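You operate a simulated robot arm through the tools that you are given. There is no shell and no other tool. Be economical: measure what you need, move in short steps, check, and stop when the job is done.

The job below is to be done with a simulated two-armed robot. You get a single attempt, and the scene is never put back.

Task
Take the middle carton and put it on the shelf of the green stand. Take the green panel tag and put it in the small blue bucket. Take the white kit card and leave it on the shelf under the wooden table. Put the white tape roll from the top of the green cabinet on the top of the wooden table. Take the green block on the top of the green cabinet and put it away on the right wall shelf top. Shut the upper drawer of the green cabinet. Fetch the clean intake filter labelled "BV8C-374" from the third shelf from the bottom of the service rack and stand it on the top of the yellow dryer. The order is free. Set down upright: middle carton, green block, clean intake filter.

It is judged by the outcome, as a careful person would: the job done as asked, and still so three seconds after it is handed in. It fails if anything else is knocked over, pushed out of place, dropped, spilled or broken.

Robot
Two 6-joint arms with two-finger grippers on one trunk, on a base that drives. Base frame: it is fixed to the floor where the robot stands at the start and does not move with it; the origin is under the middle of the robot, x ahead of it, y to its left, z up. Lengths are in mm, angles in degrees, forces in N, time in s.
The left shoulder is at the start at [70, 176, 865], the right one opposite. With the tool pointing down near the work surface each hand reaches from about 240 to 580 mm from the robot's upright axis, wherever it stands, measured 20 degrees to its own side. Places, roughly: clean intake filter [1250, 5750, 1000]; green block [-1500, 6750, 1000]; green panel tag [2000, -500, 1250]; middle carton (7x6x10 cm) [600, 100, 800]; right wall shelf top [-1400, -1800, 800]; shelf of the green stand [600, 0, 300]; shelf under the wooden table [-900, 4800, 200]; small blue bucket (20x19x18 cm) [-800, -1700, 200]; top of the wooden table [-900, 5200, 800]; top of the yellow dryer [1400, 1200, 1000]; upper drawer of the green cabinet [-1700, 6600, 800]; white kit card [-1500, 7000, 1000]; white tape roll (6x6x2 cm) [-1400, 6800, 900]. Payload 2.45 kg a hand.
Tool frame (each hand has its own): the origin (TCP) lies between the finger pads and is the grasp point; the fingertips stand 26 mm ahead of it; z points along the fingers, y is the line along which they close. The gripper opens to 96 mm. The gripper's body begins 69 mm behind the TCP.
Orientation is that of the tool frame in the base frame, as a unit quaternion [x, y, z, w]. With the fingers straight down and closing along the base's y, the tool's x points along the base's -x, its y along +y and its z along -z.

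Tools
- The arms move only by the tool jog_arm. It takes "left_motion", "right_motion" or both (then of equal length, played together; a hand with none holds still); each is text: rows parted by semicolons, each of 7 numbers parted by spaces: the closure in counts, from 0 (fully open) to 255 (shut), then the shift along the tool's x, y, z in units of 250 mm (1.0 is 250 mm), then the turn, a rotation vector about the tool's x, y, z in units of 60 degrees (1.0 is 60 degrees). In form: hand x y z ax ay az; .... A call has 1 to 10 rows; each row is the pose to reach, as a shift and turn from the pose commanded when the call began, along the tool's axes at that moment. A call with a number of a shift or a turn outside -1 to 1 is refused whole. Each row takes 0.2 s and may step no farther than 50 mm and 8.6 degrees from the row before; otherwise, or with a gripper value out of range, the whole call is refused. A pose out of reach is approached as far as the arm can. The call stops where the force on the tool passes 40 N (or 10 N more than at its start, if that is more) or the arm is blocked; 0.2 s more then pass. The fingers move at their own pace and stop on an object; they squeeze with about 42 N. The grip force told is the motor's: it shows also when the fingers shut on nothing. Time passes only in rows, and 0.2 s behind the last, so rows that repeat a pose let the fingers close. It gives the time, the measured TCP pose, the force on the tool (base axes), the opening and the grip force at its end, in the units of the frame above (readings bear some noise), with the torque about the TCP (base axes, N m) and any sound that the robot's microphone picked up.
- Cameras (640 x 400 px; columns grow to the right, rows downward): "scene" is now at [130.7, -0.7, 1172.3]; the picture's right is [-0.01, -1.00, 0.00], its down [-0.70, 0.01, -0.71] and it looks along [0.71, -0.01, -0.70] (base axes); focal length 214 px, centre (320, 200). "left" rides on the left gripper at [82, -3, -98] in its tool frame; the picture's right is [0.04, 1.00, 0.00], its down [-0.73, 0.03, -0.68] and it looks along [-0.68, 0.03, 0.73] (tool axes); focal length 256 px, centre (320, 200). "right" rides on the right gripper at [82, 3, -98] in its tool frame; the picture's right is [-0.04, 1.00, 0.00], its down [-0.73, -0.03, -0.68] and it looks along [-0.68, -0.03, 0.73] (tool axes); focal length 256 px, centre (320, 200). There is no depth. A picture from a camera that has moved, and an enlarged one, comes with that camera's place and axes in the base frame and with its lens.
- get_image(camera): a new picture of that camera. The clock stands still meanwhile.
- move_column(by): slides the trunk up (or, below 0, down) by that many mm; the arms and the scene camera ride with it, the base frame stays. It gives what a move gives, with no picture.
- drive_base(legs): drives the robot by 1 to 6 legs, each [ahead, left, turn to the left] in mm, mm and degrees, along the robot's own axes; the way and the turn of a leg run together, so that a leg with both is an arc; at most 1500 mm and 180 degrees a leg. The arms and the cameras ride along, it lands a little off, and it stops where it bumps. It gives what a move gives.
- aim_head(pan, tilt): turns the head with the scene camera to pan (to the left, within 86 degrees either way) and tilt (down, from -29 to 69), counted from straight ahead of the robot. It gives what a move gives.
- inspect(camera, box): a new picture of the part [left, top, right, bottom] of that camera's present view, enlarged. The clock stands still meanwhile.
- finish_job(): hands the job in; it is judged then, once.

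Work in short steps. Places have to be worked out from the pictures, the camera data and where the tool is seen: move nearer, look again, correct. Check each grasp and each placing, and mend what went wrong. You have 196 turns and 176 pictures in all, those below and enlarged ones among them. Open the grippers and draw the arms clear of the work before you hand the job in, unless the task says otherwise; then end with one line.

The tools are called as a command line: name --argument value ..., lists and objects as JSON in quotes. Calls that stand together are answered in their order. jog_arm: Moves the arms, as the interface text tells. Its arguments: {"type":"object","properties":{"left_motion":{"type":"string"},"right_motion":{"type":"string"}},"required":[]} The other tools are called the same way: move_column (by) slides the trunk up or down; drive_base (legs) drives the base; aim_head (pan, tilt) turns the head that bears the scene camera; get_image (camera) takes a picture; inspect (camera, box) takes an enlarged picture of a part of a camera's view; finish_job () hands the job in.

At the start:

```text
clock: 0.0
left_ee_pos: [584.9, 201.0, 1016.5]
left_ee_rot: [0.0, 1.0, 0.0, 0.0]
left_ft_force: [0.6, 0.3, 1.3]
left_moment: [-0.02, -0.01, 0.07]
left_finger_gap: 96.1
left_grasp_force: 0.1
right_ee_pos: [598.6, -238.9, 934.2]
right_ee_rot: [0.0, 1.0, -0.001, 0.0]
right_ft_force: [-0.5, 0.0, -0.2]
right_moment: [-0.01, -0.02, -0.01]
right_finger_gap: 96.0
right_grasp_force: 0.1
trunk travel left (down, up): [-350.0, 490.0]
robot x, y, heading: [0.7, -1.2, 0.1]
head pan, tilt: [-0.7, 44.7]
```

scene: 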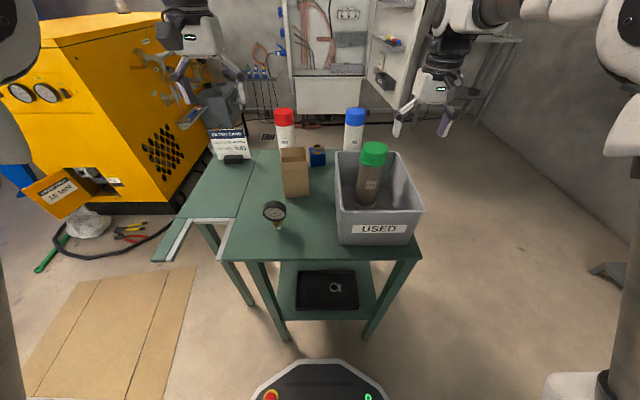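
right: 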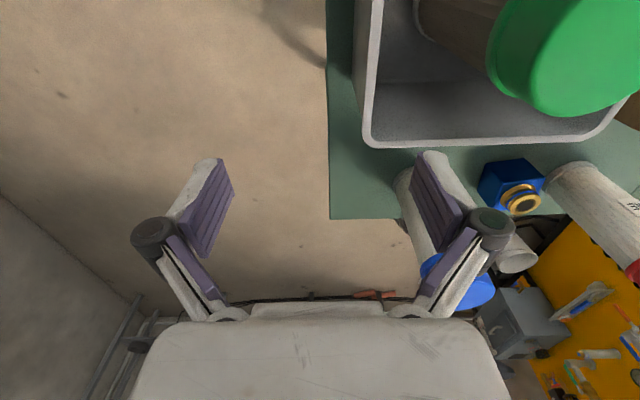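
left: 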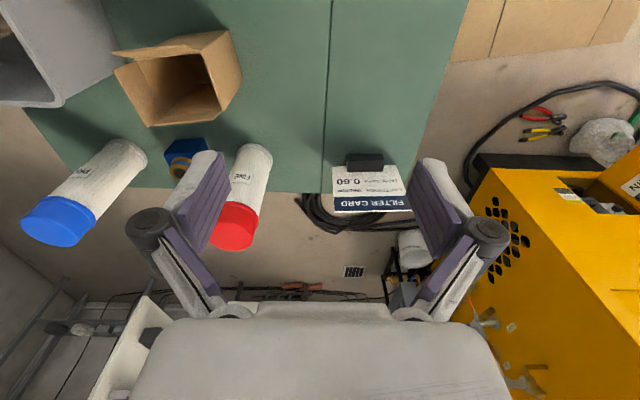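

I start with a closer look at the carton on the table and at the stand's shelf.

inspect --camera "scene" --box '[200, 90, 440, 240]'

inspect --camera "scene" --box '[200, 220, 440, 370]'

```text
2.67 times, centred on (320, 165) of scene
camera zoom: at [130.7, -0.7, 1172.3], right [-0.01, -1.0, 0.0], down [-0.7, 0.01, -0.71], along [0.71, -0.01, -0.7], focal length 572 px, centre (320, 293)
```

zoom: 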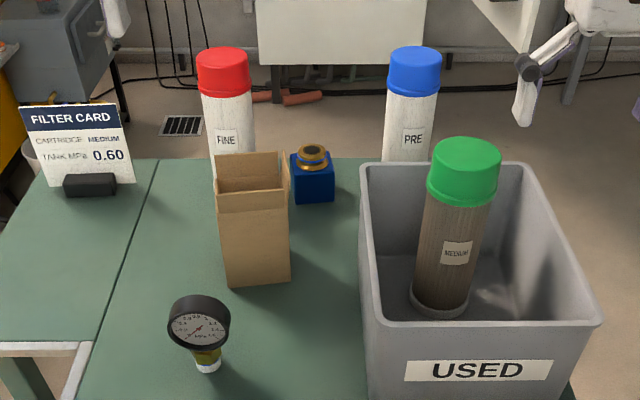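

```text
2.67 times, centred on (320, 295) of scene
camera zoom: at [130.7, -0.7, 1172.3], right [-0.01, -1.0, 0.0], down [-0.7, 0.01, -0.71], along [0.71, -0.01, -0.7], focal length 572 px, centre (320, -53)
```

zoom: 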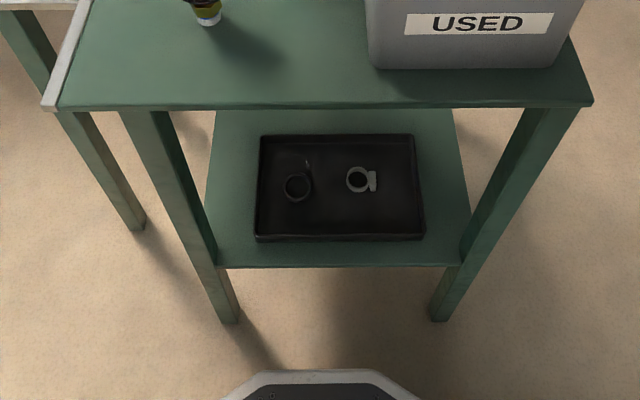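

The carton reads as about (603, 59), standing on z≈750, with a gauge in front of it at about (460, 100). I'll tilt the left tool 30° forward and go to a pre-grasp 120 mm back from the carton.

jog_arm --left_motion "0 0.04 -0.142 0.05 0 -0.125 0; 0 0.084 -0.284 0.1 0 -0.25 0; 0 0.126 -0.426 0.2 0 -0.375 0; 0 0.168 -0.568 0.3 0 -0.5 0; 0 0.168 -0.568 0.4 0 -0.5 0"

get_image --camera "left"

get_image --camera "scene"

```text
clock: 1.2
left_ee_pos: [569.2, 118.7, 928.2]
left_ee_rot: [-0.01, 0.969, -0.023, 0.245]
left_ft_force: [-0.3, -0.1, 0.1]
left_moment: [0.0, 0.01, -0.03]
left_finger_gap: 96.0
left_grasp_force: 0.0
left hand out of reach, approached as far as the arm can: row 4, 5
right_ee_pos: [598.7, -238.7, 933.5]
right_ee_rot: [-0.001, 1.0, 0.0, 0.001]
right_ft_force: [0.5, 1.1, -0.5]
right_moment: [-0.02, 0.0, 0.02]
right_finger_gap: 96.0
right_grasp_force: 0.1
trunk travel left (down, up): [-350.0, 490.0]
robot x, y, heading: [0.2, -0.6, -0.1]
head pan, tilt: [-0.7, 44.7]
```

```text
170 pictures are left
camera left: at [450.9, 117.2, 976.3], right [-0.04, 1.0, -0.07], down [0.32, 0.08, 0.94], along [0.95, 0.02, -0.32], focal length 256 px, centre (320, 200)
```

left: 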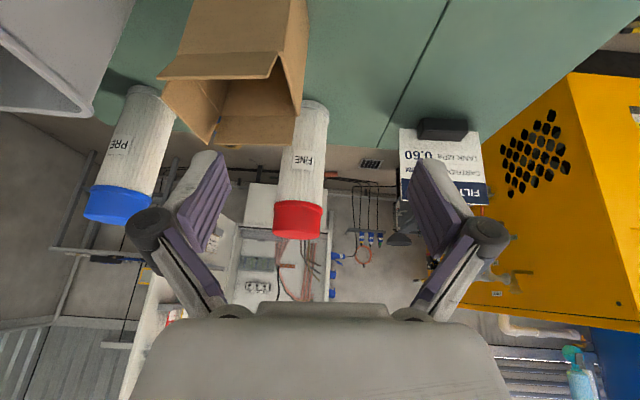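

```text
169 pictures are left
camera scene: at [132.1, -9.8, 1176.4], right [-0.12, -0.99, 0.0], down [-0.66, 0.08, -0.74], along [0.74, -0.09, -0.67], focal length 214 px, centre (320, 200)
```

scene: 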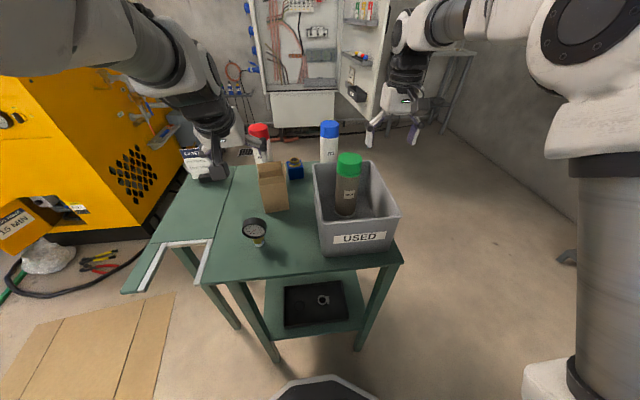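

The left hand is out of reach because the target lies too far toward the robot's middle. I'll raise the trunk a little and shift the base right and back so the carton sits in the left hand's zone.

move_column --by 80

drive_base --legs '[[-80, -140, 0]]'

get_image --camera "scene"

```text
clock: 2.4
left_ee_pos: [568.8, 118.1, 1010.8]
left_ee_rot: [-0.01, 0.969, -0.023, 0.248]
left_ft_force: [-0.4, -0.1, -0.7]
left_moment: [-0.02, -0.01, 0.0]
left_finger_gap: 96.1
left_grasp_force: 0.1
right_ee_pos: [597.8, -238.9, 1012.3]
right_ee_rot: [0.0, 1.0, 0.0, 0.0]
right_ft_force: [0.3, -0.1, -0.7]
right_moment: [-0.01, 0.03, 0.01]
right_finger_gap: 96.1
right_grasp_force: 0.0
trunk travel left (down, up): [-430.0, 410.0]
robot x, y, heading: [-1.6, -0.7, -0.0]
head pan, tilt: [-0.7, 44.7]
```

```text
clock: 3.8
left_ee_pos: [489.8, -22.4, 1011.7]
left_ee_rot: [-0.012, 0.968, -0.022, 0.249]
left_ft_force: [0.0, -0.8, -0.1]
left_moment: [0.05, -0.04, 0.01]
left_finger_gap: 96.0
left_grasp_force: 0.1
right_ee_pos: [521.5, -377.4, 1013.2]
right_ee_rot: [-0.002, 1.0, 0.001, 0.0]
right_ft_force: [0.7, -0.6, -0.2]
right_moment: [0.0, -0.04, -0.02]
right_finger_gap: 96.1
right_grasp_force: 0.1
trunk travel left (down, up): [-430.0, 410.0]
robot x, y, heading: [-79.6, -140.5, 0.4]
head pan, tilt: [-0.7, 44.7]
```

```text
168 pictures are left
camera scene: at [51.4, -152.2, 1253.9], right [-0.13, -0.99, 0.0], down [-0.68, 0.09, -0.72], along [0.72, -0.09, -0.69], focal length 214 px, centre (320, 200)
```

scene: 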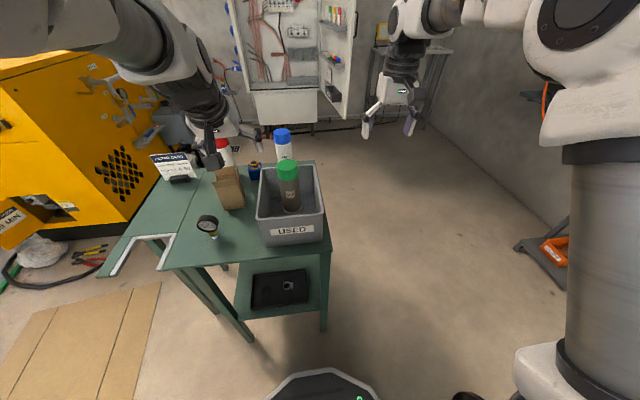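

The base went the wrong way: the reach needs to shrink. I drive forward 150 mm instead; the base nose still stays short of the table legs.

drive_base --legs '[[150, -10, 0]]'

get_image --camera "scene"

```text
clock: 5.2
left_ee_pos: [644.8, -29.6, 1011.7]
left_ee_rot: [-0.013, 0.968, -0.024, 0.248]
left_ft_force: [0.0, -0.6, 0.1]
left_moment: [-0.04, 0.0, -0.02]
left_finger_gap: 95.9
left_grasp_force: 0.0
right_ee_pos: [672.5, -388.4, 1014.0]
right_ee_rot: [-0.001, 1.0, 0.0, -0.001]
right_ft_force: [-0.3, -0.4, -0.2]
right_moment: [0.02, 0.05, -0.04]
right_finger_gap: 96.0
right_grasp_force: 0.1
trunk travel left (down, up): [-430.0, 410.0]
robot x, y, heading: [72.7, -151.2, -0.2]
head pan, tilt: [-0.7, 44.7]
```

```text
167 pictures are left
camera scene: at [205.2, -158.9, 1252.6], right [-0.11, -0.99, 0.0], down [-0.7, 0.08, -0.71], along [0.71, -0.08, -0.7], focal length 214 px, centre (320, 200)
```

scene: 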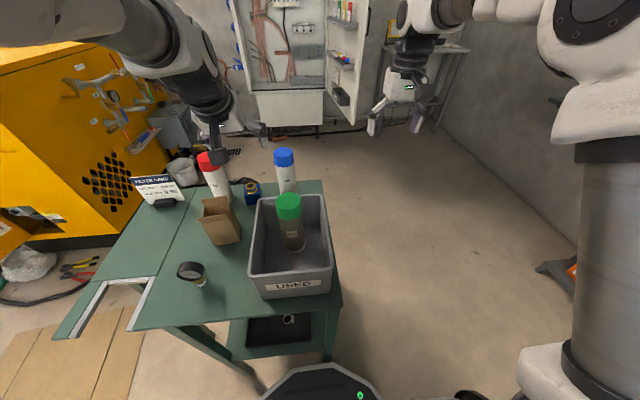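

From this view the carton's front face is at x≈575 and y 25 to 97. I first move the left hand level to above the pre-grasp point.

jog_arm --left_motion "0 0.115 0.12 -0.067 0 0 0; 0 0.23 0.24 -0.133 0 0 0; 0 0.344 0.36 -0.2 0 0 0; 0 0.344 0.36 -0.2 0 0 0"

get_image --camera "left"

```text
clock: 6.2
left_ee_pos: [613.1, 59.6, 972.9]
left_ee_rot: [-0.012, 0.968, -0.024, 0.248]
left_ft_force: [-0.3, 0.5, 1.0]
left_moment: [0.04, 0.0, 0.02]
left_finger_gap: 95.8
left_grasp_force: 0.1
left hand out of reach, approached as far as the arm can: row 1, 2, 3, 4
right_ee_pos: [672.0, -387.4, 1013.5]
right_ee_rot: [-0.001, 1.0, 0.001, 0.0]
right_ft_force: [0.3, 0.0, -0.1]
right_moment: [0.05, 0.01, 0.0]
right_finger_gap: 96.0
right_grasp_force: 0.1
trunk travel left (down, up): [-430.0, 410.0]
robot x, y, heading: [71.6, -151.6, -0.1]
head pan, tilt: [-0.7, 44.7]
```

```text
166 pictures are left
camera left: at [494.7, 58.5, 1021.1], right [-0.05, 1.0, -0.07], down [0.32, 0.08, 0.95], along [0.95, 0.02, -0.32], focal length 256 px, centre (320, 200)
```

left: 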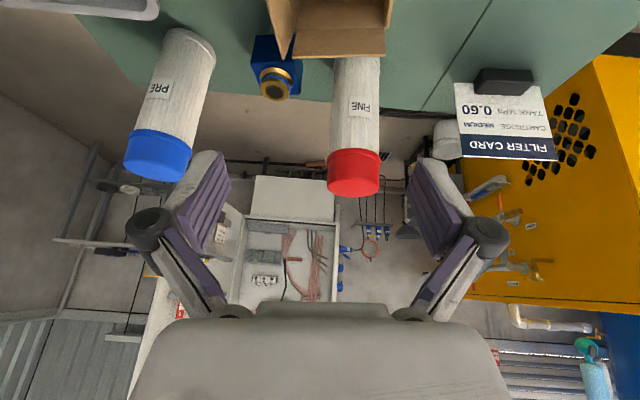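

Commands start from the measured pose, and y is right at 60. The hand can come straight down over the carton from here with its fingers straddling it, so I descend part-way and look.

jog_arm --left_motion "0 0.06 0 0.1 0 0 0; 0 0.12 0 0.2 0 0 0; 0 0.16 0 0.26 0 0 0; 0 0.16 0 0.26 0 0 0"

get_image --camera "left"

inspect --camera "scene" --box '[140, 100, 340, 300]'

```text
clock: 7.2
left_ee_pos: [608.8, 56.9, 898.3]
left_ee_rot: [-0.013, 0.968, -0.024, 0.249]
left_ft_force: [-0.1, 0.6, 0.8]
left_moment: [0.0, 0.01, -0.01]
left_finger_gap: 95.9
left_grasp_force: 0.1
right_ee_pos: [672.6, -387.3, 1012.5]
right_ee_rot: [-0.001, 1.0, 0.0, 0.0]
right_ft_force: [-0.4, 0.6, 0.2]
right_moment: [0.0, 0.03, 0.03]
right_finger_gap: 95.8
right_grasp_force: 0.1
trunk travel left (down, up): [-430.0, 410.0]
robot x, y, heading: [71.7, -147.9, 0.1]
head pan, tilt: [-0.7, 44.7]
```

```text
165 pictures are left
camera left: at [489.9, 55.9, 945.8], right [-0.05, 1.0, -0.07], down [0.31, 0.08, 0.95], along [0.95, 0.02, -0.32], focal length 256 px, centre (320, 200)
```

left: 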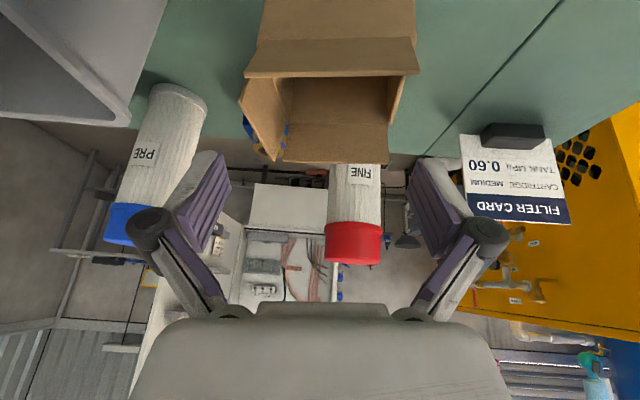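

```text
2.00 times, centred on (240, 200) of scene
camera zoom: at [204.2, -150.6, 1252.3], right [-0.01, -1.0, 0.0], down [-0.7, 0.01, -0.71], along [0.71, -0.01, -0.7], focal length 429 px, centre (480, 200)
```

zoom: 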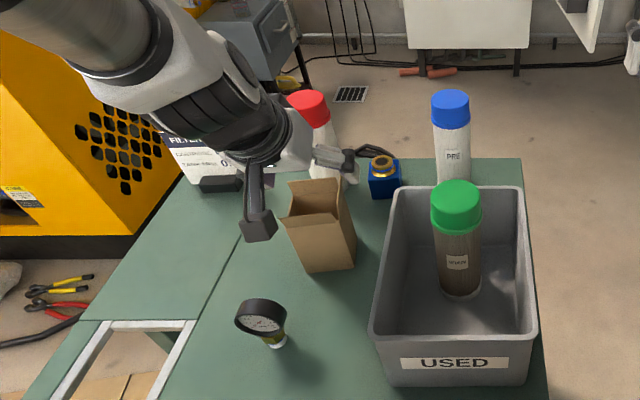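

The carton's front spans about y 28 to 98, with a flap splayed to about y 16. The fingers are well placed, so I go down to z≈815 and then close.

jog_arm --left_motion "0 0.06 0.008 0.1 0 0 0; 0 0.12 0.008 0.19 0 0 0; 0 0.174 0.008 0.284 0 0 0; 0 0.174 0.008 0.284 0 0 0"

get_image --camera "left"

inspect --camera "scene" --box '[140, 100, 340, 300]'

```text
clock: 8.2
left_ee_pos: [605.2, 54.9, 813.5]
left_ee_rot: [-0.013, 0.968, -0.025, 0.249]
left_ft_force: [-0.7, -0.4, -0.1]
left_moment: [-0.01, 0.0, 0.0]
left_finger_gap: 95.9
left_grasp_force: 0.0
right_ee_pos: [671.3, -388.0, 1013.1]
right_ee_rot: [-0.001, 1.0, 0.0, 0.001]
right_ft_force: [0.6, -0.1, 0.6]
right_moment: [0.0, -0.04, 0.01]
right_finger_gap: 95.8
right_grasp_force: 0.0
trunk travel left (down, up): [-430.0, 410.0]
robot x, y, heading: [76.4, -150.0, -0.1]
head pan, tilt: [-0.7, 44.7]
```

```text
163 pictures are left
camera left: at [486.3, 52.5, 861.0], right [-0.05, 1.0, -0.07], down [0.31, 0.08, 0.95], along [0.95, 0.02, -0.32], focal length 256 px, centre (320, 200)
```

left: 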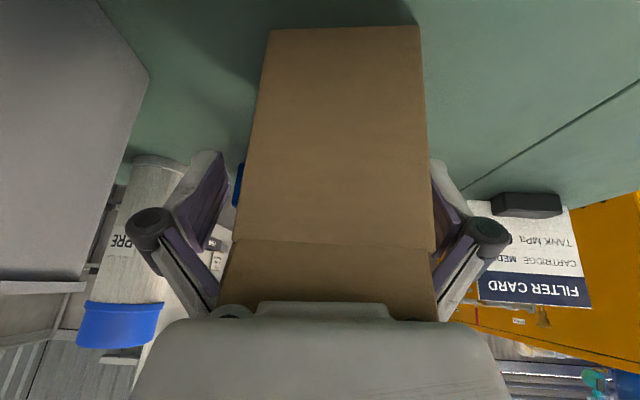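

```text
2.00 times, centred on (240, 200) of scene
camera zoom: at [203.8, -150.6, 1252.4], right [-0.01, -1.0, 0.0], down [-0.7, 0.01, -0.71], along [0.71, -0.01, -0.7], focal length 429 px, centre (480, 200)
```

zoom: 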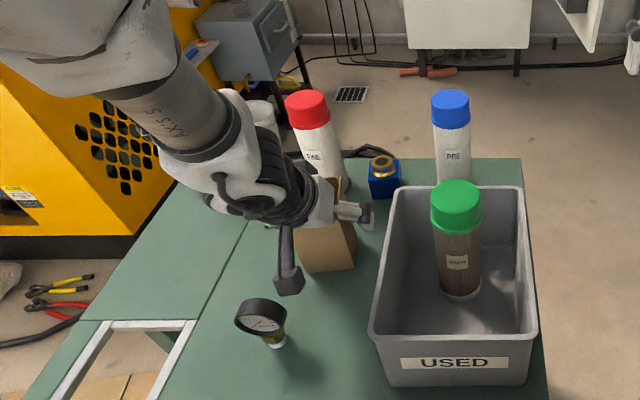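

The carton is about 6 mm left of the finger centre, so I correct that and close.

jog_arm --left_motion "0 0 0.024 0 0 0 0; 100 0 0.024 0 0 0 0; 255 0 0.024 0 0 0 0; 255 0 0.024 0 0 0 0; 255 0 0.024 0 0 0 0"

get_image --camera "left"

```text
clock: 9.4
left_ee_pos: [604.0, 60.4, 814.2]
left_ee_rot: [-0.012, 0.968, -0.024, 0.251]
left_ft_force: [0.3, 4.7, 19.8]
left_moment: [0.93, 0.21, -0.03]
left_finger_gap: 70.9
left_grasp_force: 41.8
right_ee_pos: [671.4, -388.4, 1015.6]
right_ee_rot: [-0.001, 1.0, 0.0, 0.001]
right_ft_force: [0.2, -0.2, -0.1]
right_moment: [-0.01, -0.01, 0.0]
right_finger_gap: 95.8
right_grasp_force: 0.1
trunk travel left (down, up): [-430.0, 410.0]
robot x, y, heading: [72.9, -152.1, -0.2]
head pan, tilt: [-0.7, 44.7]
```

```text
161 pictures are left
camera left: at [485.2, 58.8, 862.3], right [-0.05, 1.0, -0.07], down [0.31, 0.08, 0.95], along [0.95, 0.02, -0.31], focal length 256 px, centre (320, 200)
```

left: 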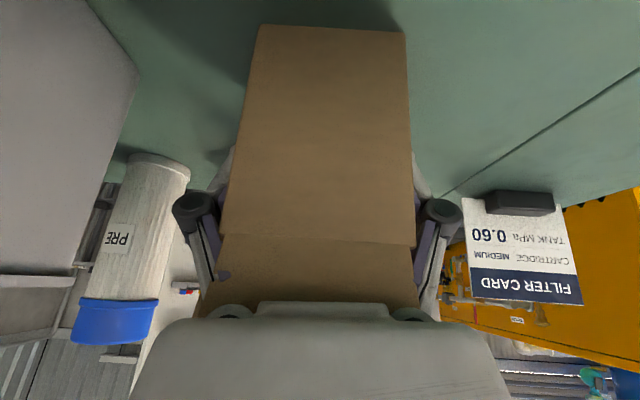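

The carton is firmly held with the fingers 70.9 mm apart. I lift it clear of the gauge and bottles, back off, move right and turn to face the stand's right side.

move_column --by 150

drive_base --legs '[[-330, 0, 0], [0, -850, 0], [0, 0, 90]]'

aim_head --pan -30 --tilt 35

get_image --camera "scene"

```text
clock: 11.1
left_ee_pos: [606.4, 61.5, 963.5]
left_ee_rot: [-0.013, 0.968, -0.024, 0.249]
left_ft_force: [-0.1, -0.1, -0.6]
left_moment: [-0.01, 0.04, 0.01]
left_finger_gap: 66.8
left_grasp_force: 41.7
right_ee_pos: [672.4, -387.6, 1163.4]
right_ee_rot: [-0.001, 1.0, 0.0, 0.0]
right_ft_force: [-0.6, 0.4, 0.0]
right_moment: [0.01, 0.0, 0.01]
right_finger_gap: 96.0
right_grasp_force: 0.1
trunk travel left (down, up): [-580.0, 260.0]
robot x, y, heading: [73.6, -152.2, 0.3]
head pan, tilt: [-0.7, 44.7]
```

```text
clock: 21.3
left_ee_pos: [-468.8, -480.1, 962.9]
left_ee_rot: [0.697, -0.672, -0.16, -0.192]
left_ft_force: [-0.4, -0.2, 0.0]
left_moment: [0.04, -0.01, 0.02]
left_finger_gap: 66.6
left_grasp_force: 42.1
right_ee_pos: [-20.7, -407.3, 1162.6]
right_ee_rot: [0.711, -0.703, 0.0, 0.0]
right_ft_force: [0.2, 0.4, 0.0]
right_moment: [0.02, -0.02, -0.01]
right_finger_gap: 96.2
right_grasp_force: 0.1
trunk travel left (down, up): [-580.0, 260.0]
robot x, y, heading: [-251.4, -1008.6, 90.6]
head pan, tilt: [-0.7, 44.7]
```

```text
clock: 22.2
left_ee_pos: [-469.8, -479.1, 963.2]
left_ee_rot: [0.697, -0.672, -0.159, -0.192]
left_ft_force: [0.1, 0.1, -0.6]
left_moment: [-0.01, -0.02, -0.02]
left_finger_gap: 66.5
left_grasp_force: 42.1
right_ee_pos: [-21.0, -407.1, 1162.6]
right_ee_rot: [0.711, -0.703, 0.0, 0.001]
right_ft_force: [0.9, 0.5, -0.4]
right_moment: [0.0, -0.01, -0.02]
right_finger_gap: 96.0
right_grasp_force: 0.0
trunk travel left (down, up): [-580.0, 260.0]
robot x, y, heading: [-253.6, -1008.0, 90.5]
head pan, tilt: [-30.0, 35.0]
```

```text
160 pictures are left
camera scene: at [-210.8, -881.5, 1416.6], right [0.87, -0.49, 0.0], down [-0.28, -0.5, -0.82], along [0.4, 0.71, -0.57], focal length 214 px, centre (320, 200)
```

scene: 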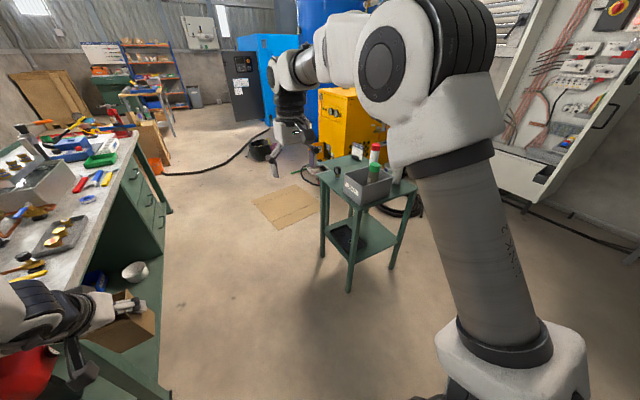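

A workbench lies close by on the robot's left, so I move away from it. I drive sideways along the stand's right side, then look at the shelf.

drive_base --legs '[[0, -1150, 0]]'

move_column --by -450

aim_head --pan 15 --tilt 30

get_image --camera "scene"

```text
clock: 28.0
left_ee_pos: [656.6, -463.7, 963.6]
left_ee_rot: [0.699, -0.67, -0.161, -0.192]
left_ft_force: [0.8, -0.4, -0.7]
left_moment: [-0.04, -0.01, -0.01]
left_finger_gap: 66.7
left_grasp_force: 42.4
right_ee_pos: [1104.7, -386.3, 1164.0]
right_ee_rot: [0.714, -0.7, 0.001, 0.001]
right_ft_force: [-1.3, -0.6, 0.8]
right_moment: [0.05, -0.03, -0.01]
right_finger_gap: 96.4
right_grasp_force: 0.0
trunk travel left (down, up): [-580.0, 260.0]
robot x, y, heading: [876.6, -988.3, 91.2]
head pan, tilt: [-30.0, 35.0]
```

```text
refused: -450 is not a number from -400 to 400
```

```text
clock: 29.1
left_ee_pos: [656.7, -463.1, 964.5]
left_ee_rot: [0.699, -0.67, -0.159, -0.192]
left_ft_force: [0.1, -0.2, -0.4]
left_moment: [-0.01, -0.03, -0.03]
left_finger_gap: 67.0
left_grasp_force: 41.8
right_ee_pos: [1104.2, -386.8, 1164.2]
right_ee_rot: [0.715, -0.699, 0.0, 0.0]
right_ft_force: [0.7, -0.8, -0.4]
right_moment: [0.03, -0.01, -0.04]
right_finger_gap: 96.0
right_grasp_force: 0.0
trunk travel left (down, up): [-580.0, 260.0]
robot x, y, heading: [874.3, -991.1, 91.0]
head pan, tilt: [15.0, 30.0]
```

```text
159 pictures are left
camera scene: at [850.2, -852.9, 1424.4], right [0.96, 0.28, 0.0], down [0.14, -0.48, -0.87], along [-0.24, 0.83, -0.5], focal length 214 px, centre (320, 200)
```

scene: 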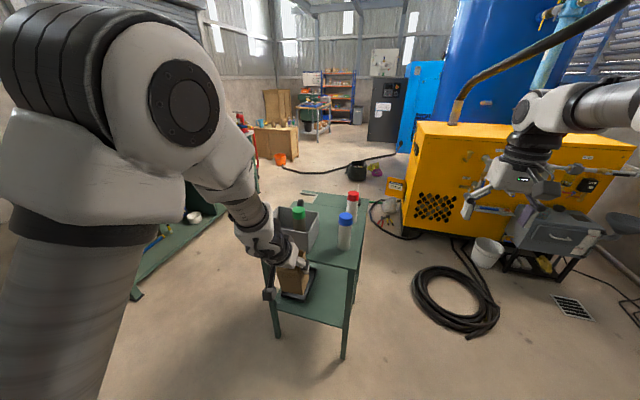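

The stand's right-back top corner reads as (806, -230), which fits my map. I lower the trunk and look at the shelf again.

move_column --by -400

move_column --by -140

get_image --camera "scene"

get_image --camera "left"

```text
clock: 33.0
left_ee_pos: [655.9, -462.7, 563.2]
left_ee_rot: [0.7, -0.67, -0.159, -0.191]
left_ft_force: [0.4, -0.4, 0.3]
left_moment: [0.01, -0.01, 0.02]
left_finger_gap: 66.7
left_grasp_force: 41.7
right_ee_pos: [1104.4, -388.5, 763.7]
right_ee_rot: [0.714, -0.7, 0.0, 0.0]
right_ft_force: [0.0, 0.0, 1.0]
right_moment: [0.01, 0.0, 0.03]
right_finger_gap: 95.7
right_grasp_force: 0.1
trunk travel left (down, up): [-180.0, 660.0]
robot x, y, heading: [878.1, -988.2, 91.3]
head pan, tilt: [15.0, 30.0]
```

```text
clock: 34.6
left_ee_pos: [657.2, -463.1, 421.9]
left_ee_rot: [0.699, -0.669, -0.161, -0.193]
left_ft_force: [-0.4, -0.1, 0.1]
left_moment: [-0.01, -0.03, 0.02]
left_finger_gap: 66.9
left_grasp_force: 42.3
right_ee_pos: [1104.6, -386.4, 623.6]
right_ee_rot: [0.715, -0.699, 0.0, -0.001]
right_ft_force: [1.1, 0.0, 0.1]
right_moment: [0.02, -0.03, 0.01]
right_finger_gap: 96.0
right_grasp_force: 0.0
trunk travel left (down, up): [-40.0, 800.0]
robot x, y, heading: [879.3, -992.6, 91.1]
head pan, tilt: [15.0, 30.0]
```

```text
158 pictures are left
camera scene: at [850.1, -853.2, 884.5], right [0.96, 0.28, 0.0], down [0.14, -0.48, -0.87], along [-0.24, 0.83, -0.5], focal length 214 px, centre (320, 200)
```

scene: 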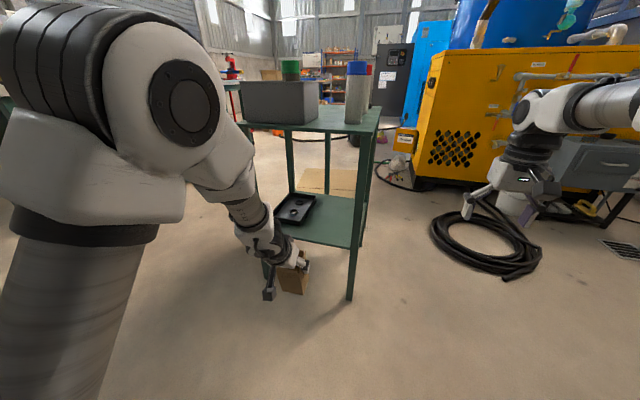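

```text
157 pictures are left
camera left: at [661.0, -581.1, 471.1], right [-1.0, -0.07, -0.07], down [-0.09, 0.31, 0.95], along [-0.04, 0.95, -0.32], focal length 256 px, centre (320, 200)
```

left: 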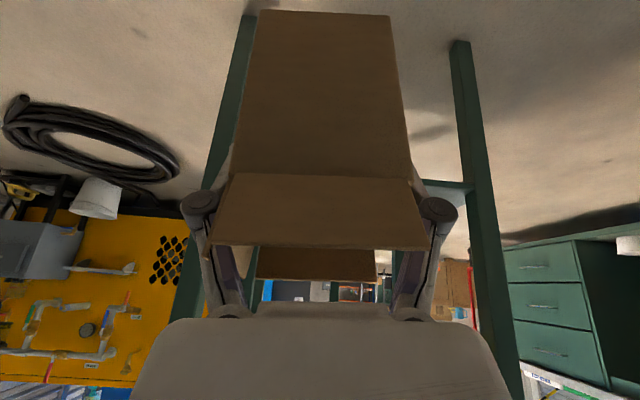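

The shelf surface is at about z 308, and the tray ends at x≈550. The free spot behind it is around (690, -125). I shift right and drive in.

drive_base --legs '[[0, -26, -1], [330, 0, 0]]'

get_image --camera "scene"

get_image --camera "left"

```text
clock: 37.2
left_ee_pos: [691.7, -127.3, 423.6]
left_ee_rot: [0.694, -0.676, -0.159, -0.193]
left_ft_force: [0.7, -0.4, -0.1]
left_moment: [-0.04, -0.04, 0.0]
left_finger_gap: 66.5
left_grasp_force: 42.1
right_ee_pos: [1141.2, -60.7, 624.4]
right_ee_rot: [0.708, -0.706, 0.0, 0.0]
right_ft_force: [-0.6, -0.1, 0.3]
right_moment: [0.03, 0.01, 0.0]
right_finger_gap: 95.9
right_grasp_force: 0.0
trunk travel left (down, up): [-40.0, 800.0]
robot x, y, heading: [902.3, -662.5, 90.2]
head pan, tilt: [15.0, 30.0]
```

```text
156 pictures are left
camera scene: at [877.8, -521.1, 884.4], right [0.97, 0.26, 0.0], down [0.13, -0.48, -0.87], along [-0.23, 0.84, -0.5], focal length 214 px, centre (320, 200)
```

scene: 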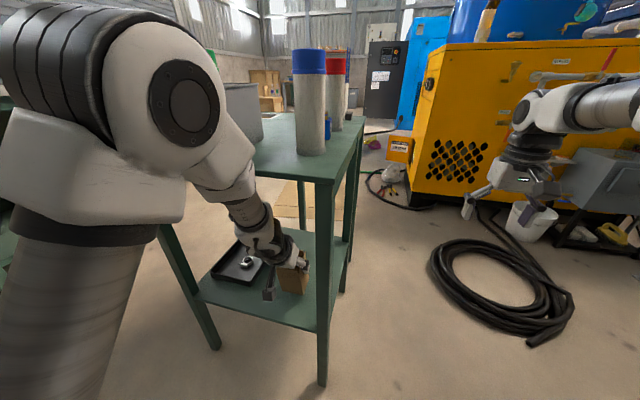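

```text
155 pictures are left
camera left: at [693.9, -245.6, 471.0], right [-1.0, -0.05, -0.07], down [-0.08, 0.32, 0.95], along [-0.02, 0.95, -0.32], focal length 256 px, centre (320, 200)
```

left: 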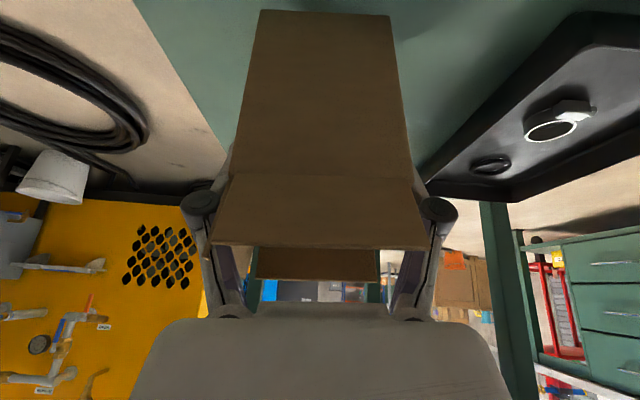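

The tool and the carton it holds are rolled about 3°. I correct that roll, lower the column by 38 mm and ease down in small steps.

jog_arm --left_motion "255 0 0 0 -0.0445 0 0.0245; 255 0 0 0 -0.0445 0 0.0245"

move_column --by -38

jog_arm --left_motion "255 0.008 0 0.014 0 0 0; 255 0.016 0 0.028 0 0 0; 255 0.016 0 0.028 0 0 0"

inspect --camera "scene" --box '[190, 180, 350, 340]'

```text
clock: 37.8
left_ee_pos: [692.7, -128.4, 422.1]
left_ee_rot: [0.689, -0.681, -0.177, -0.174]
left_ft_force: [-0.4, -0.1, -0.1]
left_moment: [-0.04, -0.01, -0.01]
left_finger_gap: 66.7
left_grasp_force: 42.1
right_ee_pos: [1139.5, -60.6, 623.8]
right_ee_rot: [0.708, -0.706, 0.0, 0.0]
right_ft_force: [-0.4, -0.2, -0.7]
right_moment: [0.01, 0.02, 0.01]
right_finger_gap: 96.0
right_grasp_force: 0.0
trunk travel left (down, up): [-40.0, 800.0]
robot x, y, heading: [902.6, -662.9, 89.8]
head pan, tilt: [15.0, 30.0]
```

```text
clock: 38.6
left_ee_pos: [693.3, -126.7, 388.2]
left_ee_rot: [0.688, -0.681, -0.178, -0.177]
left_ft_force: [0.3, 11.3, 27.6]
left_moment: [0.47, -0.16, 0.03]
left_finger_gap: 66.9
left_grasp_force: 41.7
right_ee_pos: [1142.6, -61.2, 588.2]
right_ee_rot: [-0.707, 0.707, 0.001, 0.0]
right_ft_force: [0.0, 0.3, 0.5]
right_moment: [0.03, 0.02, -0.04]
right_finger_gap: 96.1
right_grasp_force: 0.1
trunk travel left (down, up): [-2.0, 838.0]
robot x, y, heading: [903.6, -660.0, 89.8]
head pan, tilt: [15.0, 30.0]
```

```text
clock: 39.4
left_ee_pos: [693.2, -128.0, 380.0]
left_ee_rot: [0.688, -0.681, -0.179, -0.176]
left_ft_force: [8.8, 3.3, 34.5]
left_moment: [0.14, -0.34, -0.06]
left_finger_gap: 66.8
left_grasp_force: 42.2
right_ee_pos: [1140.9, -61.8, 586.5]
right_ee_rot: [-0.707, 0.707, 0.003, 0.0]
right_ft_force: [0.1, 0.2, 0.6]
right_moment: [0.01, 0.0, 0.01]
right_finger_gap: 95.9
right_grasp_force: 0.0
trunk travel left (down, up): [-2.0, 838.0]
robot x, y, heading: [904.6, -659.1, 90.1]
head pan, tilt: [15.0, 30.0]
```

```text
2.50 times, centred on (270, 260) of scene
camera zoom: at [879.2, -523.6, 847.0], right [0.97, 0.26, 0.0], down [0.13, -0.48, -0.87], along [-0.23, 0.84, -0.5], focal length 536 px, centre (445, 50)
```

zoom: 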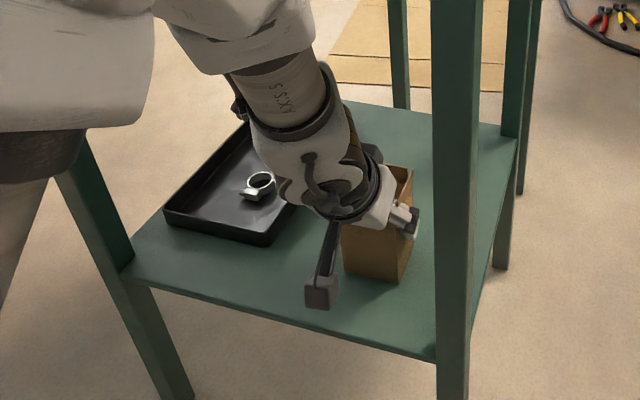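

The shelf carries the carton, with 27 to 35 N on the tool. I open the hand, draw back along the tool axis and check.

jog_arm --left_motion "200 0 0 0 0 0 0; 100 0 0 0 0 0 0; 0 0 0 0 0 0 0; 0 0 0 0 0 0 0; 0 0 0 -0.1 0 0 0; 0 0 0 -0.24 0 0 0; 0 0 0 -0.38 0 0 0; 0 0 0 -0.38 0 0 0"

get_image --camera "left"

get_image --camera "scene"

```text
clock: 41.2
left_ee_pos: [692.7, -172.9, 459.9]
left_ee_rot: [0.689, -0.681, -0.177, -0.175]
left_ft_force: [0.1, -1.2, 0.6]
left_moment: [0.0, 0.0, 0.03]
left_finger_gap: 96.1
left_grasp_force: 0.2
right_ee_pos: [1140.6, -61.6, 585.2]
right_ee_rot: [0.708, -0.707, -0.001, 0.0]
right_ft_force: [-1.2, -0.1, -0.2]
right_moment: [0.01, 0.01, -0.02]
right_finger_gap: 96.0
right_grasp_force: 0.0
trunk travel left (down, up): [-2.0, 838.0]
robot x, y, heading: [902.5, -662.3, 90.2]
head pan, tilt: [15.0, 30.0]
```

```text
153 pictures are left
camera left: at [697.7, -291.6, 507.2], right [-1.0, -0.05, -0.02], down [-0.03, 0.32, 0.95], along [-0.04, 0.95, -0.32], focal length 256 px, centre (320, 200)
```

left: 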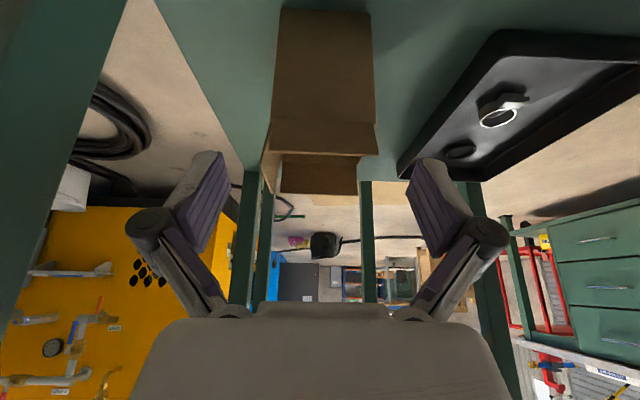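

```text
152 pictures are left
camera scene: at [877.8, -521.3, 846.4], right [0.97, 0.26, 0.0], down [0.13, -0.48, -0.87], along [-0.23, 0.84, -0.5], focal length 214 px, centre (320, 200)
```

scene: 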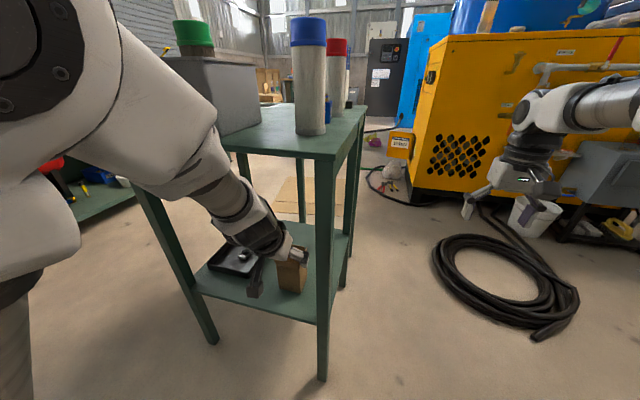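

The carton stands upright on the shelf. I back out, turn toward the electrical panel, raise the trunk and look for the green tag.

drive_base --legs '[[-400, 0, 0], [0, 0, -90]]'

move_column --by 400

move_column --by 300

aim_head --pan 15 --tilt 20

get_image --camera "scene"

```text
clock: 47.5
left_ee_pos: [1385.6, -839.5, 459.9]
left_ee_rot: [-0.009, 0.969, 0.003, 0.249]
left_ft_force: [0.0, 0.1, -0.7]
left_moment: [0.04, -0.01, 0.01]
left_finger_gap: 95.9
left_grasp_force: 0.0
right_ee_pos: [1502.1, -1285.5, 585.6]
right_ee_rot: [-0.004, 1.0, 0.001, 0.0]
right_ft_force: [0.2, 0.4, 0.0]
right_moment: [0.0, 0.0, 0.02]
right_finger_gap: 96.1
right_grasp_force: 0.0
trunk travel left (down, up): [-2.0, 838.0]
robot x, y, heading: [900.4, -1051.7, 0.5]
head pan, tilt: [15.0, 30.0]
```

```text
clock: 51.3
left_ee_pos: [1386.1, -840.9, 858.1]
left_ee_rot: [-0.009, 0.969, 0.002, 0.248]
left_ft_force: [0.0, -0.2, -0.3]
left_moment: [-0.05, -0.02, -0.01]
left_finger_gap: 95.7
left_grasp_force: 0.1
right_ee_pos: [1501.6, -1286.5, 985.5]
right_ee_rot: [-0.004, 1.0, 0.0, 0.0]
right_ft_force: [0.3, -0.4, -0.4]
right_moment: [0.02, -0.04, 0.01]
right_finger_gap: 96.1
right_grasp_force: 0.1
trunk travel left (down, up): [-402.0, 438.0]
robot x, y, heading: [904.0, -1056.8, 0.2]
head pan, tilt: [15.0, 30.0]
```

```text
clock: 54.3
left_ee_pos: [1384.6, -838.6, 1159.8]
left_ee_rot: [-0.008, 0.968, 0.002, 0.249]
left_ft_force: [-0.7, -0.8, -0.3]
left_moment: [-0.01, -0.01, 0.02]
left_finger_gap: 96.1
left_grasp_force: 0.1
right_ee_pos: [1502.6, -1286.4, 1286.6]
right_ee_rot: [-0.005, 1.0, 0.0, 0.0]
right_ft_force: [0.6, -0.1, -0.2]
right_moment: [0.01, 0.01, -0.03]
right_finger_gap: 96.2
right_grasp_force: 0.1
trunk travel left (down, up): [-702.0, 138.0]
robot x, y, heading: [899.0, -1051.8, 0.3]
head pan, tilt: [15.0, 30.0]
```

```text
clock: 55.0
left_ee_pos: [1386.2, -838.7, 1159.5]
left_ee_rot: [-0.009, 0.968, 0.002, 0.249]
left_ft_force: [-0.1, -0.5, -0.9]
left_moment: [-0.02, 0.01, 0.0]
left_finger_gap: 95.9
left_grasp_force: 0.1
right_ee_pos: [1501.6, -1285.6, 1287.2]
right_ee_rot: [-0.004, 1.0, 0.0, 0.0]
right_ft_force: [-1.5, 0.5, -0.4]
right_moment: [-0.02, 0.01, 0.02]
right_finger_gap: 95.9
right_grasp_force: 0.0
trunk travel left (down, up): [-702.0, 138.0]
robot x, y, heading: [898.3, -1054.0, 0.5]
head pan, tilt: [15.0, 20.0]
```

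```text
151 pictures are left
camera scene: at [1040.3, -1026.8, 1562.4], right [0.27, -0.96, 0.0], down [-0.33, -0.09, -0.94], along [0.91, 0.25, -0.34], focal length 214 px, centre (320, 200)
```

scene: 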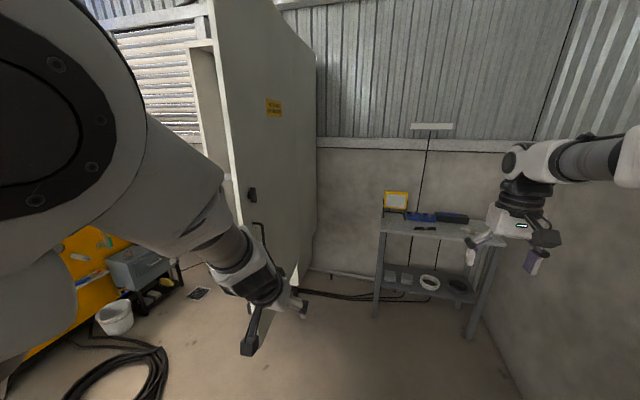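

The panel's open door blocks the view from here. I back up slightly and move left to look into the cabinet.

drive_base --legs '[[-60, 0, 0], [0, 420, 0]]'

aim_head --pan 10 --tilt 15

get_image --camera "scene"

```text
clock: 58.2
left_ee_pos: [1322.8, -411.2, 1160.4]
left_ee_rot: [-0.009, 0.969, 0.003, 0.249]
left_ft_force: [0.1, 0.1, -0.4]
left_moment: [0.03, 0.0, -0.01]
left_finger_gap: 95.9
left_grasp_force: 0.1
right_ee_pos: [1439.4, -858.1, 1284.7]
right_ee_rot: [-0.006, 1.0, 0.002, 0.0]
right_ft_force: [-0.1, 0.1, 0.7]
right_moment: [-0.01, -0.04, -0.03]
right_finger_gap: 96.2
right_grasp_force: 0.1
trunk travel left (down, up): [-702.0, 138.0]
robot x, y, heading: [835.1, -625.3, 0.5]
head pan, tilt: [15.0, 20.0]
```

```text
clock: 58.9
left_ee_pos: [1322.3, -412.0, 1160.2]
left_ee_rot: [-0.01, 0.969, 0.002, 0.249]
left_ft_force: [-0.9, -0.3, -0.6]
left_moment: [0.0, 0.0, 0.01]
left_finger_gap: 95.8
left_grasp_force: 0.0
right_ee_pos: [1438.5, -857.0, 1286.2]
right_ee_rot: [-0.005, 1.0, 0.0, 0.0]
right_ft_force: [0.5, -0.2, 0.3]
right_moment: [-0.03, 0.03, 0.0]
right_finger_gap: 96.1
right_grasp_force: 0.0
trunk travel left (down, up): [-702.0, 138.0]
robot x, y, heading: [836.0, -624.7, 0.7]
head pan, tilt: [10.0, 15.0]
```

```text
150 pictures are left
camera scene: at [978.9, -606.8, 1570.6], right [0.18, -0.98, 0.0], down [-0.26, -0.05, -0.97], along [0.95, 0.18, -0.26], focal length 214 px, centre (320, 200)
```

scene: 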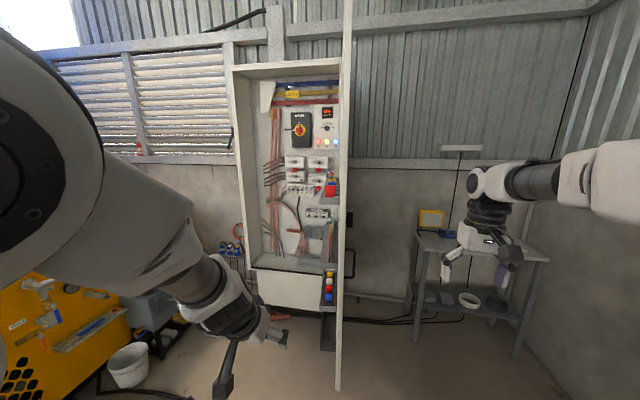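

The door stands edge-on, its free edge at about (1668, -544), and the tags seem to be on its inner face. I retract the right hand so it clears that edge, then move left for a view of the inside.

jog_arm --right_motion "0 0.18 0 0 0 0 0; 0 0.36 0 0 0 0 0; 0 0.54 0 0 0 0 0; 0 0.72 0 0 0 0 0; 0 0.8 0 0 0 0 0"

drive_base --legs '[[300, 0, 0], [0, 380, 0]]'

aim_head --pan -15 --tilt 20

get_image --camera "scene"

```text
clock: 60.1
left_ee_pos: [1322.1, -411.0, 1160.6]
left_ee_rot: [-0.01, 0.969, 0.002, 0.248]
left_ft_force: [-1.0, -0.3, 0.1]
left_moment: [0.02, 0.01, 0.02]
left_finger_gap: 95.9
left_grasp_force: 0.0
right_ee_pos: [1301.8, -858.5, 1267.3]
right_ee_rot: [-0.005, 1.0, 0.0, -0.001]
right_ft_force: [-0.2, -0.4, 0.7]
right_moment: [0.0, 0.03, -0.04]
right_finger_gap: 96.0
right_grasp_force: 0.0
right hand out of reach, approached as far as the arm can: row 3, 4, 5
trunk travel left (down, up): [-702.0, 138.0]
robot x, y, heading: [837.2, -627.6, 0.5]
head pan, tilt: [10.0, 15.0]
```

```text
clock: 64.1
left_ee_pos: [1622.9, -35.7, 1159.1]
left_ee_rot: [-0.008, 0.969, 0.001, 0.248]
left_ft_force: [0.1, -0.6, 0.3]
left_moment: [-0.04, 0.02, 0.0]
left_finger_gap: 95.9
left_grasp_force: 0.1
right_ee_pos: [1600.6, -484.5, 1266.5]
right_ee_rot: [-0.004, 1.0, 0.001, -0.001]
right_ft_force: [-0.2, 0.6, -0.4]
right_moment: [0.02, 0.0, 0.04]
right_finger_gap: 95.9
right_grasp_force: 0.1
trunk travel left (down, up): [-702.0, 138.0]
robot x, y, heading: [1139.7, -250.2, 0.5]
head pan, tilt: [10.0, 15.0]
```

```text
clock: 65.0
left_ee_pos: [1621.5, -34.5, 1159.1]
left_ee_rot: [-0.01, 0.968, 0.002, 0.249]
left_ft_force: [0.1, 0.1, -0.2]
left_moment: [0.02, 0.01, 0.01]
left_finger_gap: 96.1
left_grasp_force: 0.0
right_ee_pos: [1600.5, -482.5, 1267.0]
right_ee_rot: [-0.003, 1.0, 0.0, -0.001]
right_ft_force: [0.0, -0.3, -0.1]
right_moment: [0.02, 0.0, 0.01]
right_finger_gap: 96.2
right_grasp_force: 0.0
trunk travel left (down, up): [-702.0, 138.0]
robot x, y, heading: [1138.6, -250.3, 0.5]
head pan, tilt: [-15.0, 20.0]
```

```text
149 pictures are left
camera scene: at [1276.7, -270.7, 1562.5], right [-0.25, -0.97, 0.0], down [-0.33, 0.09, -0.94], along [0.91, -0.23, -0.34], focal length 214 px, centre (320, 200)
```

scene: 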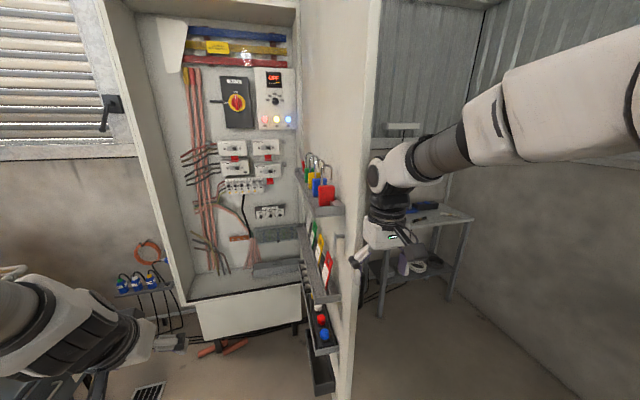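

inspect --camera "scene" --box '[280, 130, 400, 330]'

```text
2.00 times, centred on (340, 230) of scene
camera zoom: at [1276.7, -270.7, 1562.5], right [-0.25, -0.97, 0.0], down [-0.33, 0.09, -0.94], along [0.91, -0.23, -0.34], focal length 429 px, centre (280, 140)
```

zoom: 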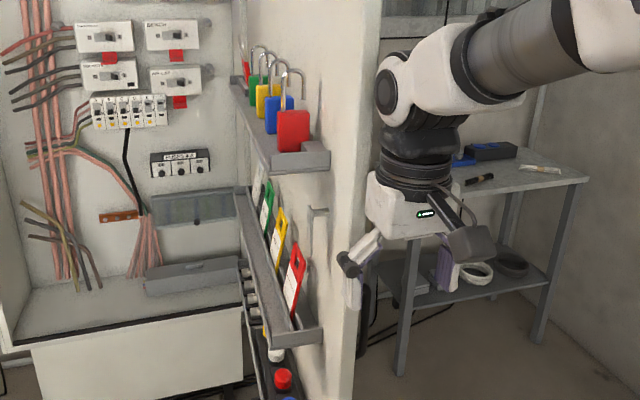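

get_image --camera "right"

```text
147 pictures are left
camera right: at [1520.6, -482.5, 1363.9], right [0.03, 1.0, 0.0], down [0.73, -0.02, 0.68], along [0.68, -0.02, -0.74], focal length 256 px, centre (320, 200)
```

right: 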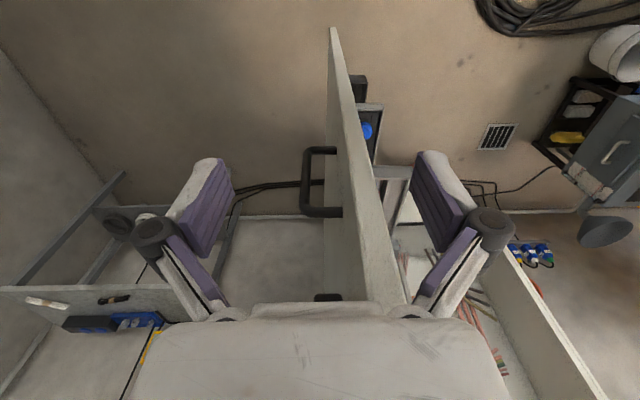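

The door's free edge is at about (1668, -460) and its hinge near (2050, -400). The green tag is the second or third in the middle tray, at about (1847, -394, 1245). I move left and turn to face the door's inner side for a better look.

drive_base --legs '[[0, 260, 0], [0, 0, -30]]'

aim_head --pan -5 --tilt 22

get_image --camera "scene"

inspect --camera "scene" --box '[260, 140, 420, 300]'

```text
clock: 68.4
left_ee_pos: [1661.0, -49.5, 1158.7]
left_ee_rot: [0.244, 0.937, -0.062, 0.24]
left_ft_force: [-0.2, 0.4, 0.2]
left_moment: [0.02, -0.01, 0.01]
left_finger_gap: 96.2
left_grasp_force: 0.0
right_ee_pos: [1417.3, -425.0, 1267.3]
right_ee_rot: [0.258, 0.966, 0.0, -0.001]
right_ft_force: [-0.8, 0.3, -0.7]
right_moment: [0.01, 0.0, -0.02]
right_finger_gap: 95.9
right_grasp_force: 0.0
trunk travel left (down, up): [-702.0, 138.0]
robot x, y, heading: [1137.4, 12.0, -29.7]
head pan, tilt: [-15.0, 20.0]
```

```text
clock: 69.1
left_ee_pos: [1660.5, -51.1, 1159.6]
left_ee_rot: [0.244, 0.937, -0.062, 0.241]
left_ft_force: [0.3, 0.1, -0.6]
left_moment: [-0.02, 0.0, 0.0]
left_finger_gap: 96.4
left_grasp_force: 0.0
right_ee_pos: [1417.0, -424.8, 1267.0]
right_ee_rot: [0.257, 0.966, 0.0, -0.001]
right_ft_force: [0.1, 0.7, 1.0]
right_moment: [0.01, -0.02, 0.02]
right_finger_gap: 96.2
right_grasp_force: 0.0
trunk travel left (down, up): [-702.0, 138.0]
robot x, y, heading: [1137.0, 11.3, -29.7]
head pan, tilt: [-5.0, 22.0]
```

```text
146 pictures are left
camera scene: at [1253.8, -66.4, 1559.2], right [-0.57, -0.82, 0.0], down [-0.31, 0.21, -0.93], along [0.76, -0.53, -0.37], focal length 214 px, centre (320, 200)
```

scene: 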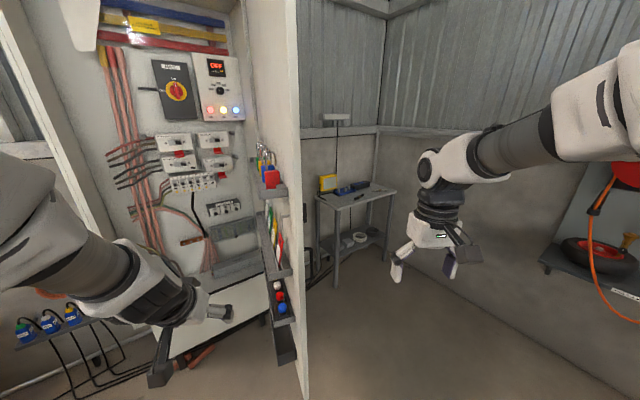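

```text
2.50 times, centred on (340, 220) of scene
camera zoom: at [1253.8, -66.4, 1559.2], right [-0.57, -0.82, 0.0], down [-0.31, 0.21, -0.93], along [0.76, -0.53, -0.37], focal length 536 px, centre (270, 150)
```

zoom: 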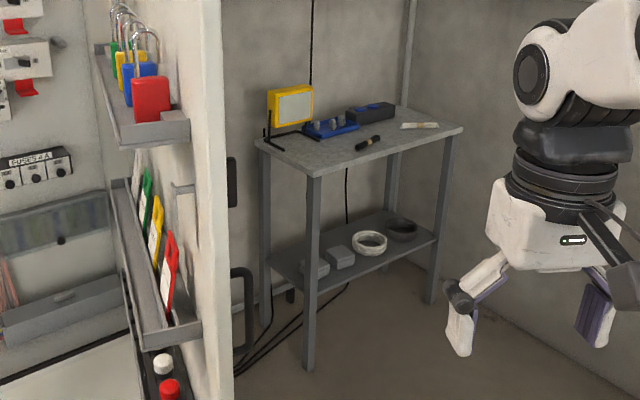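

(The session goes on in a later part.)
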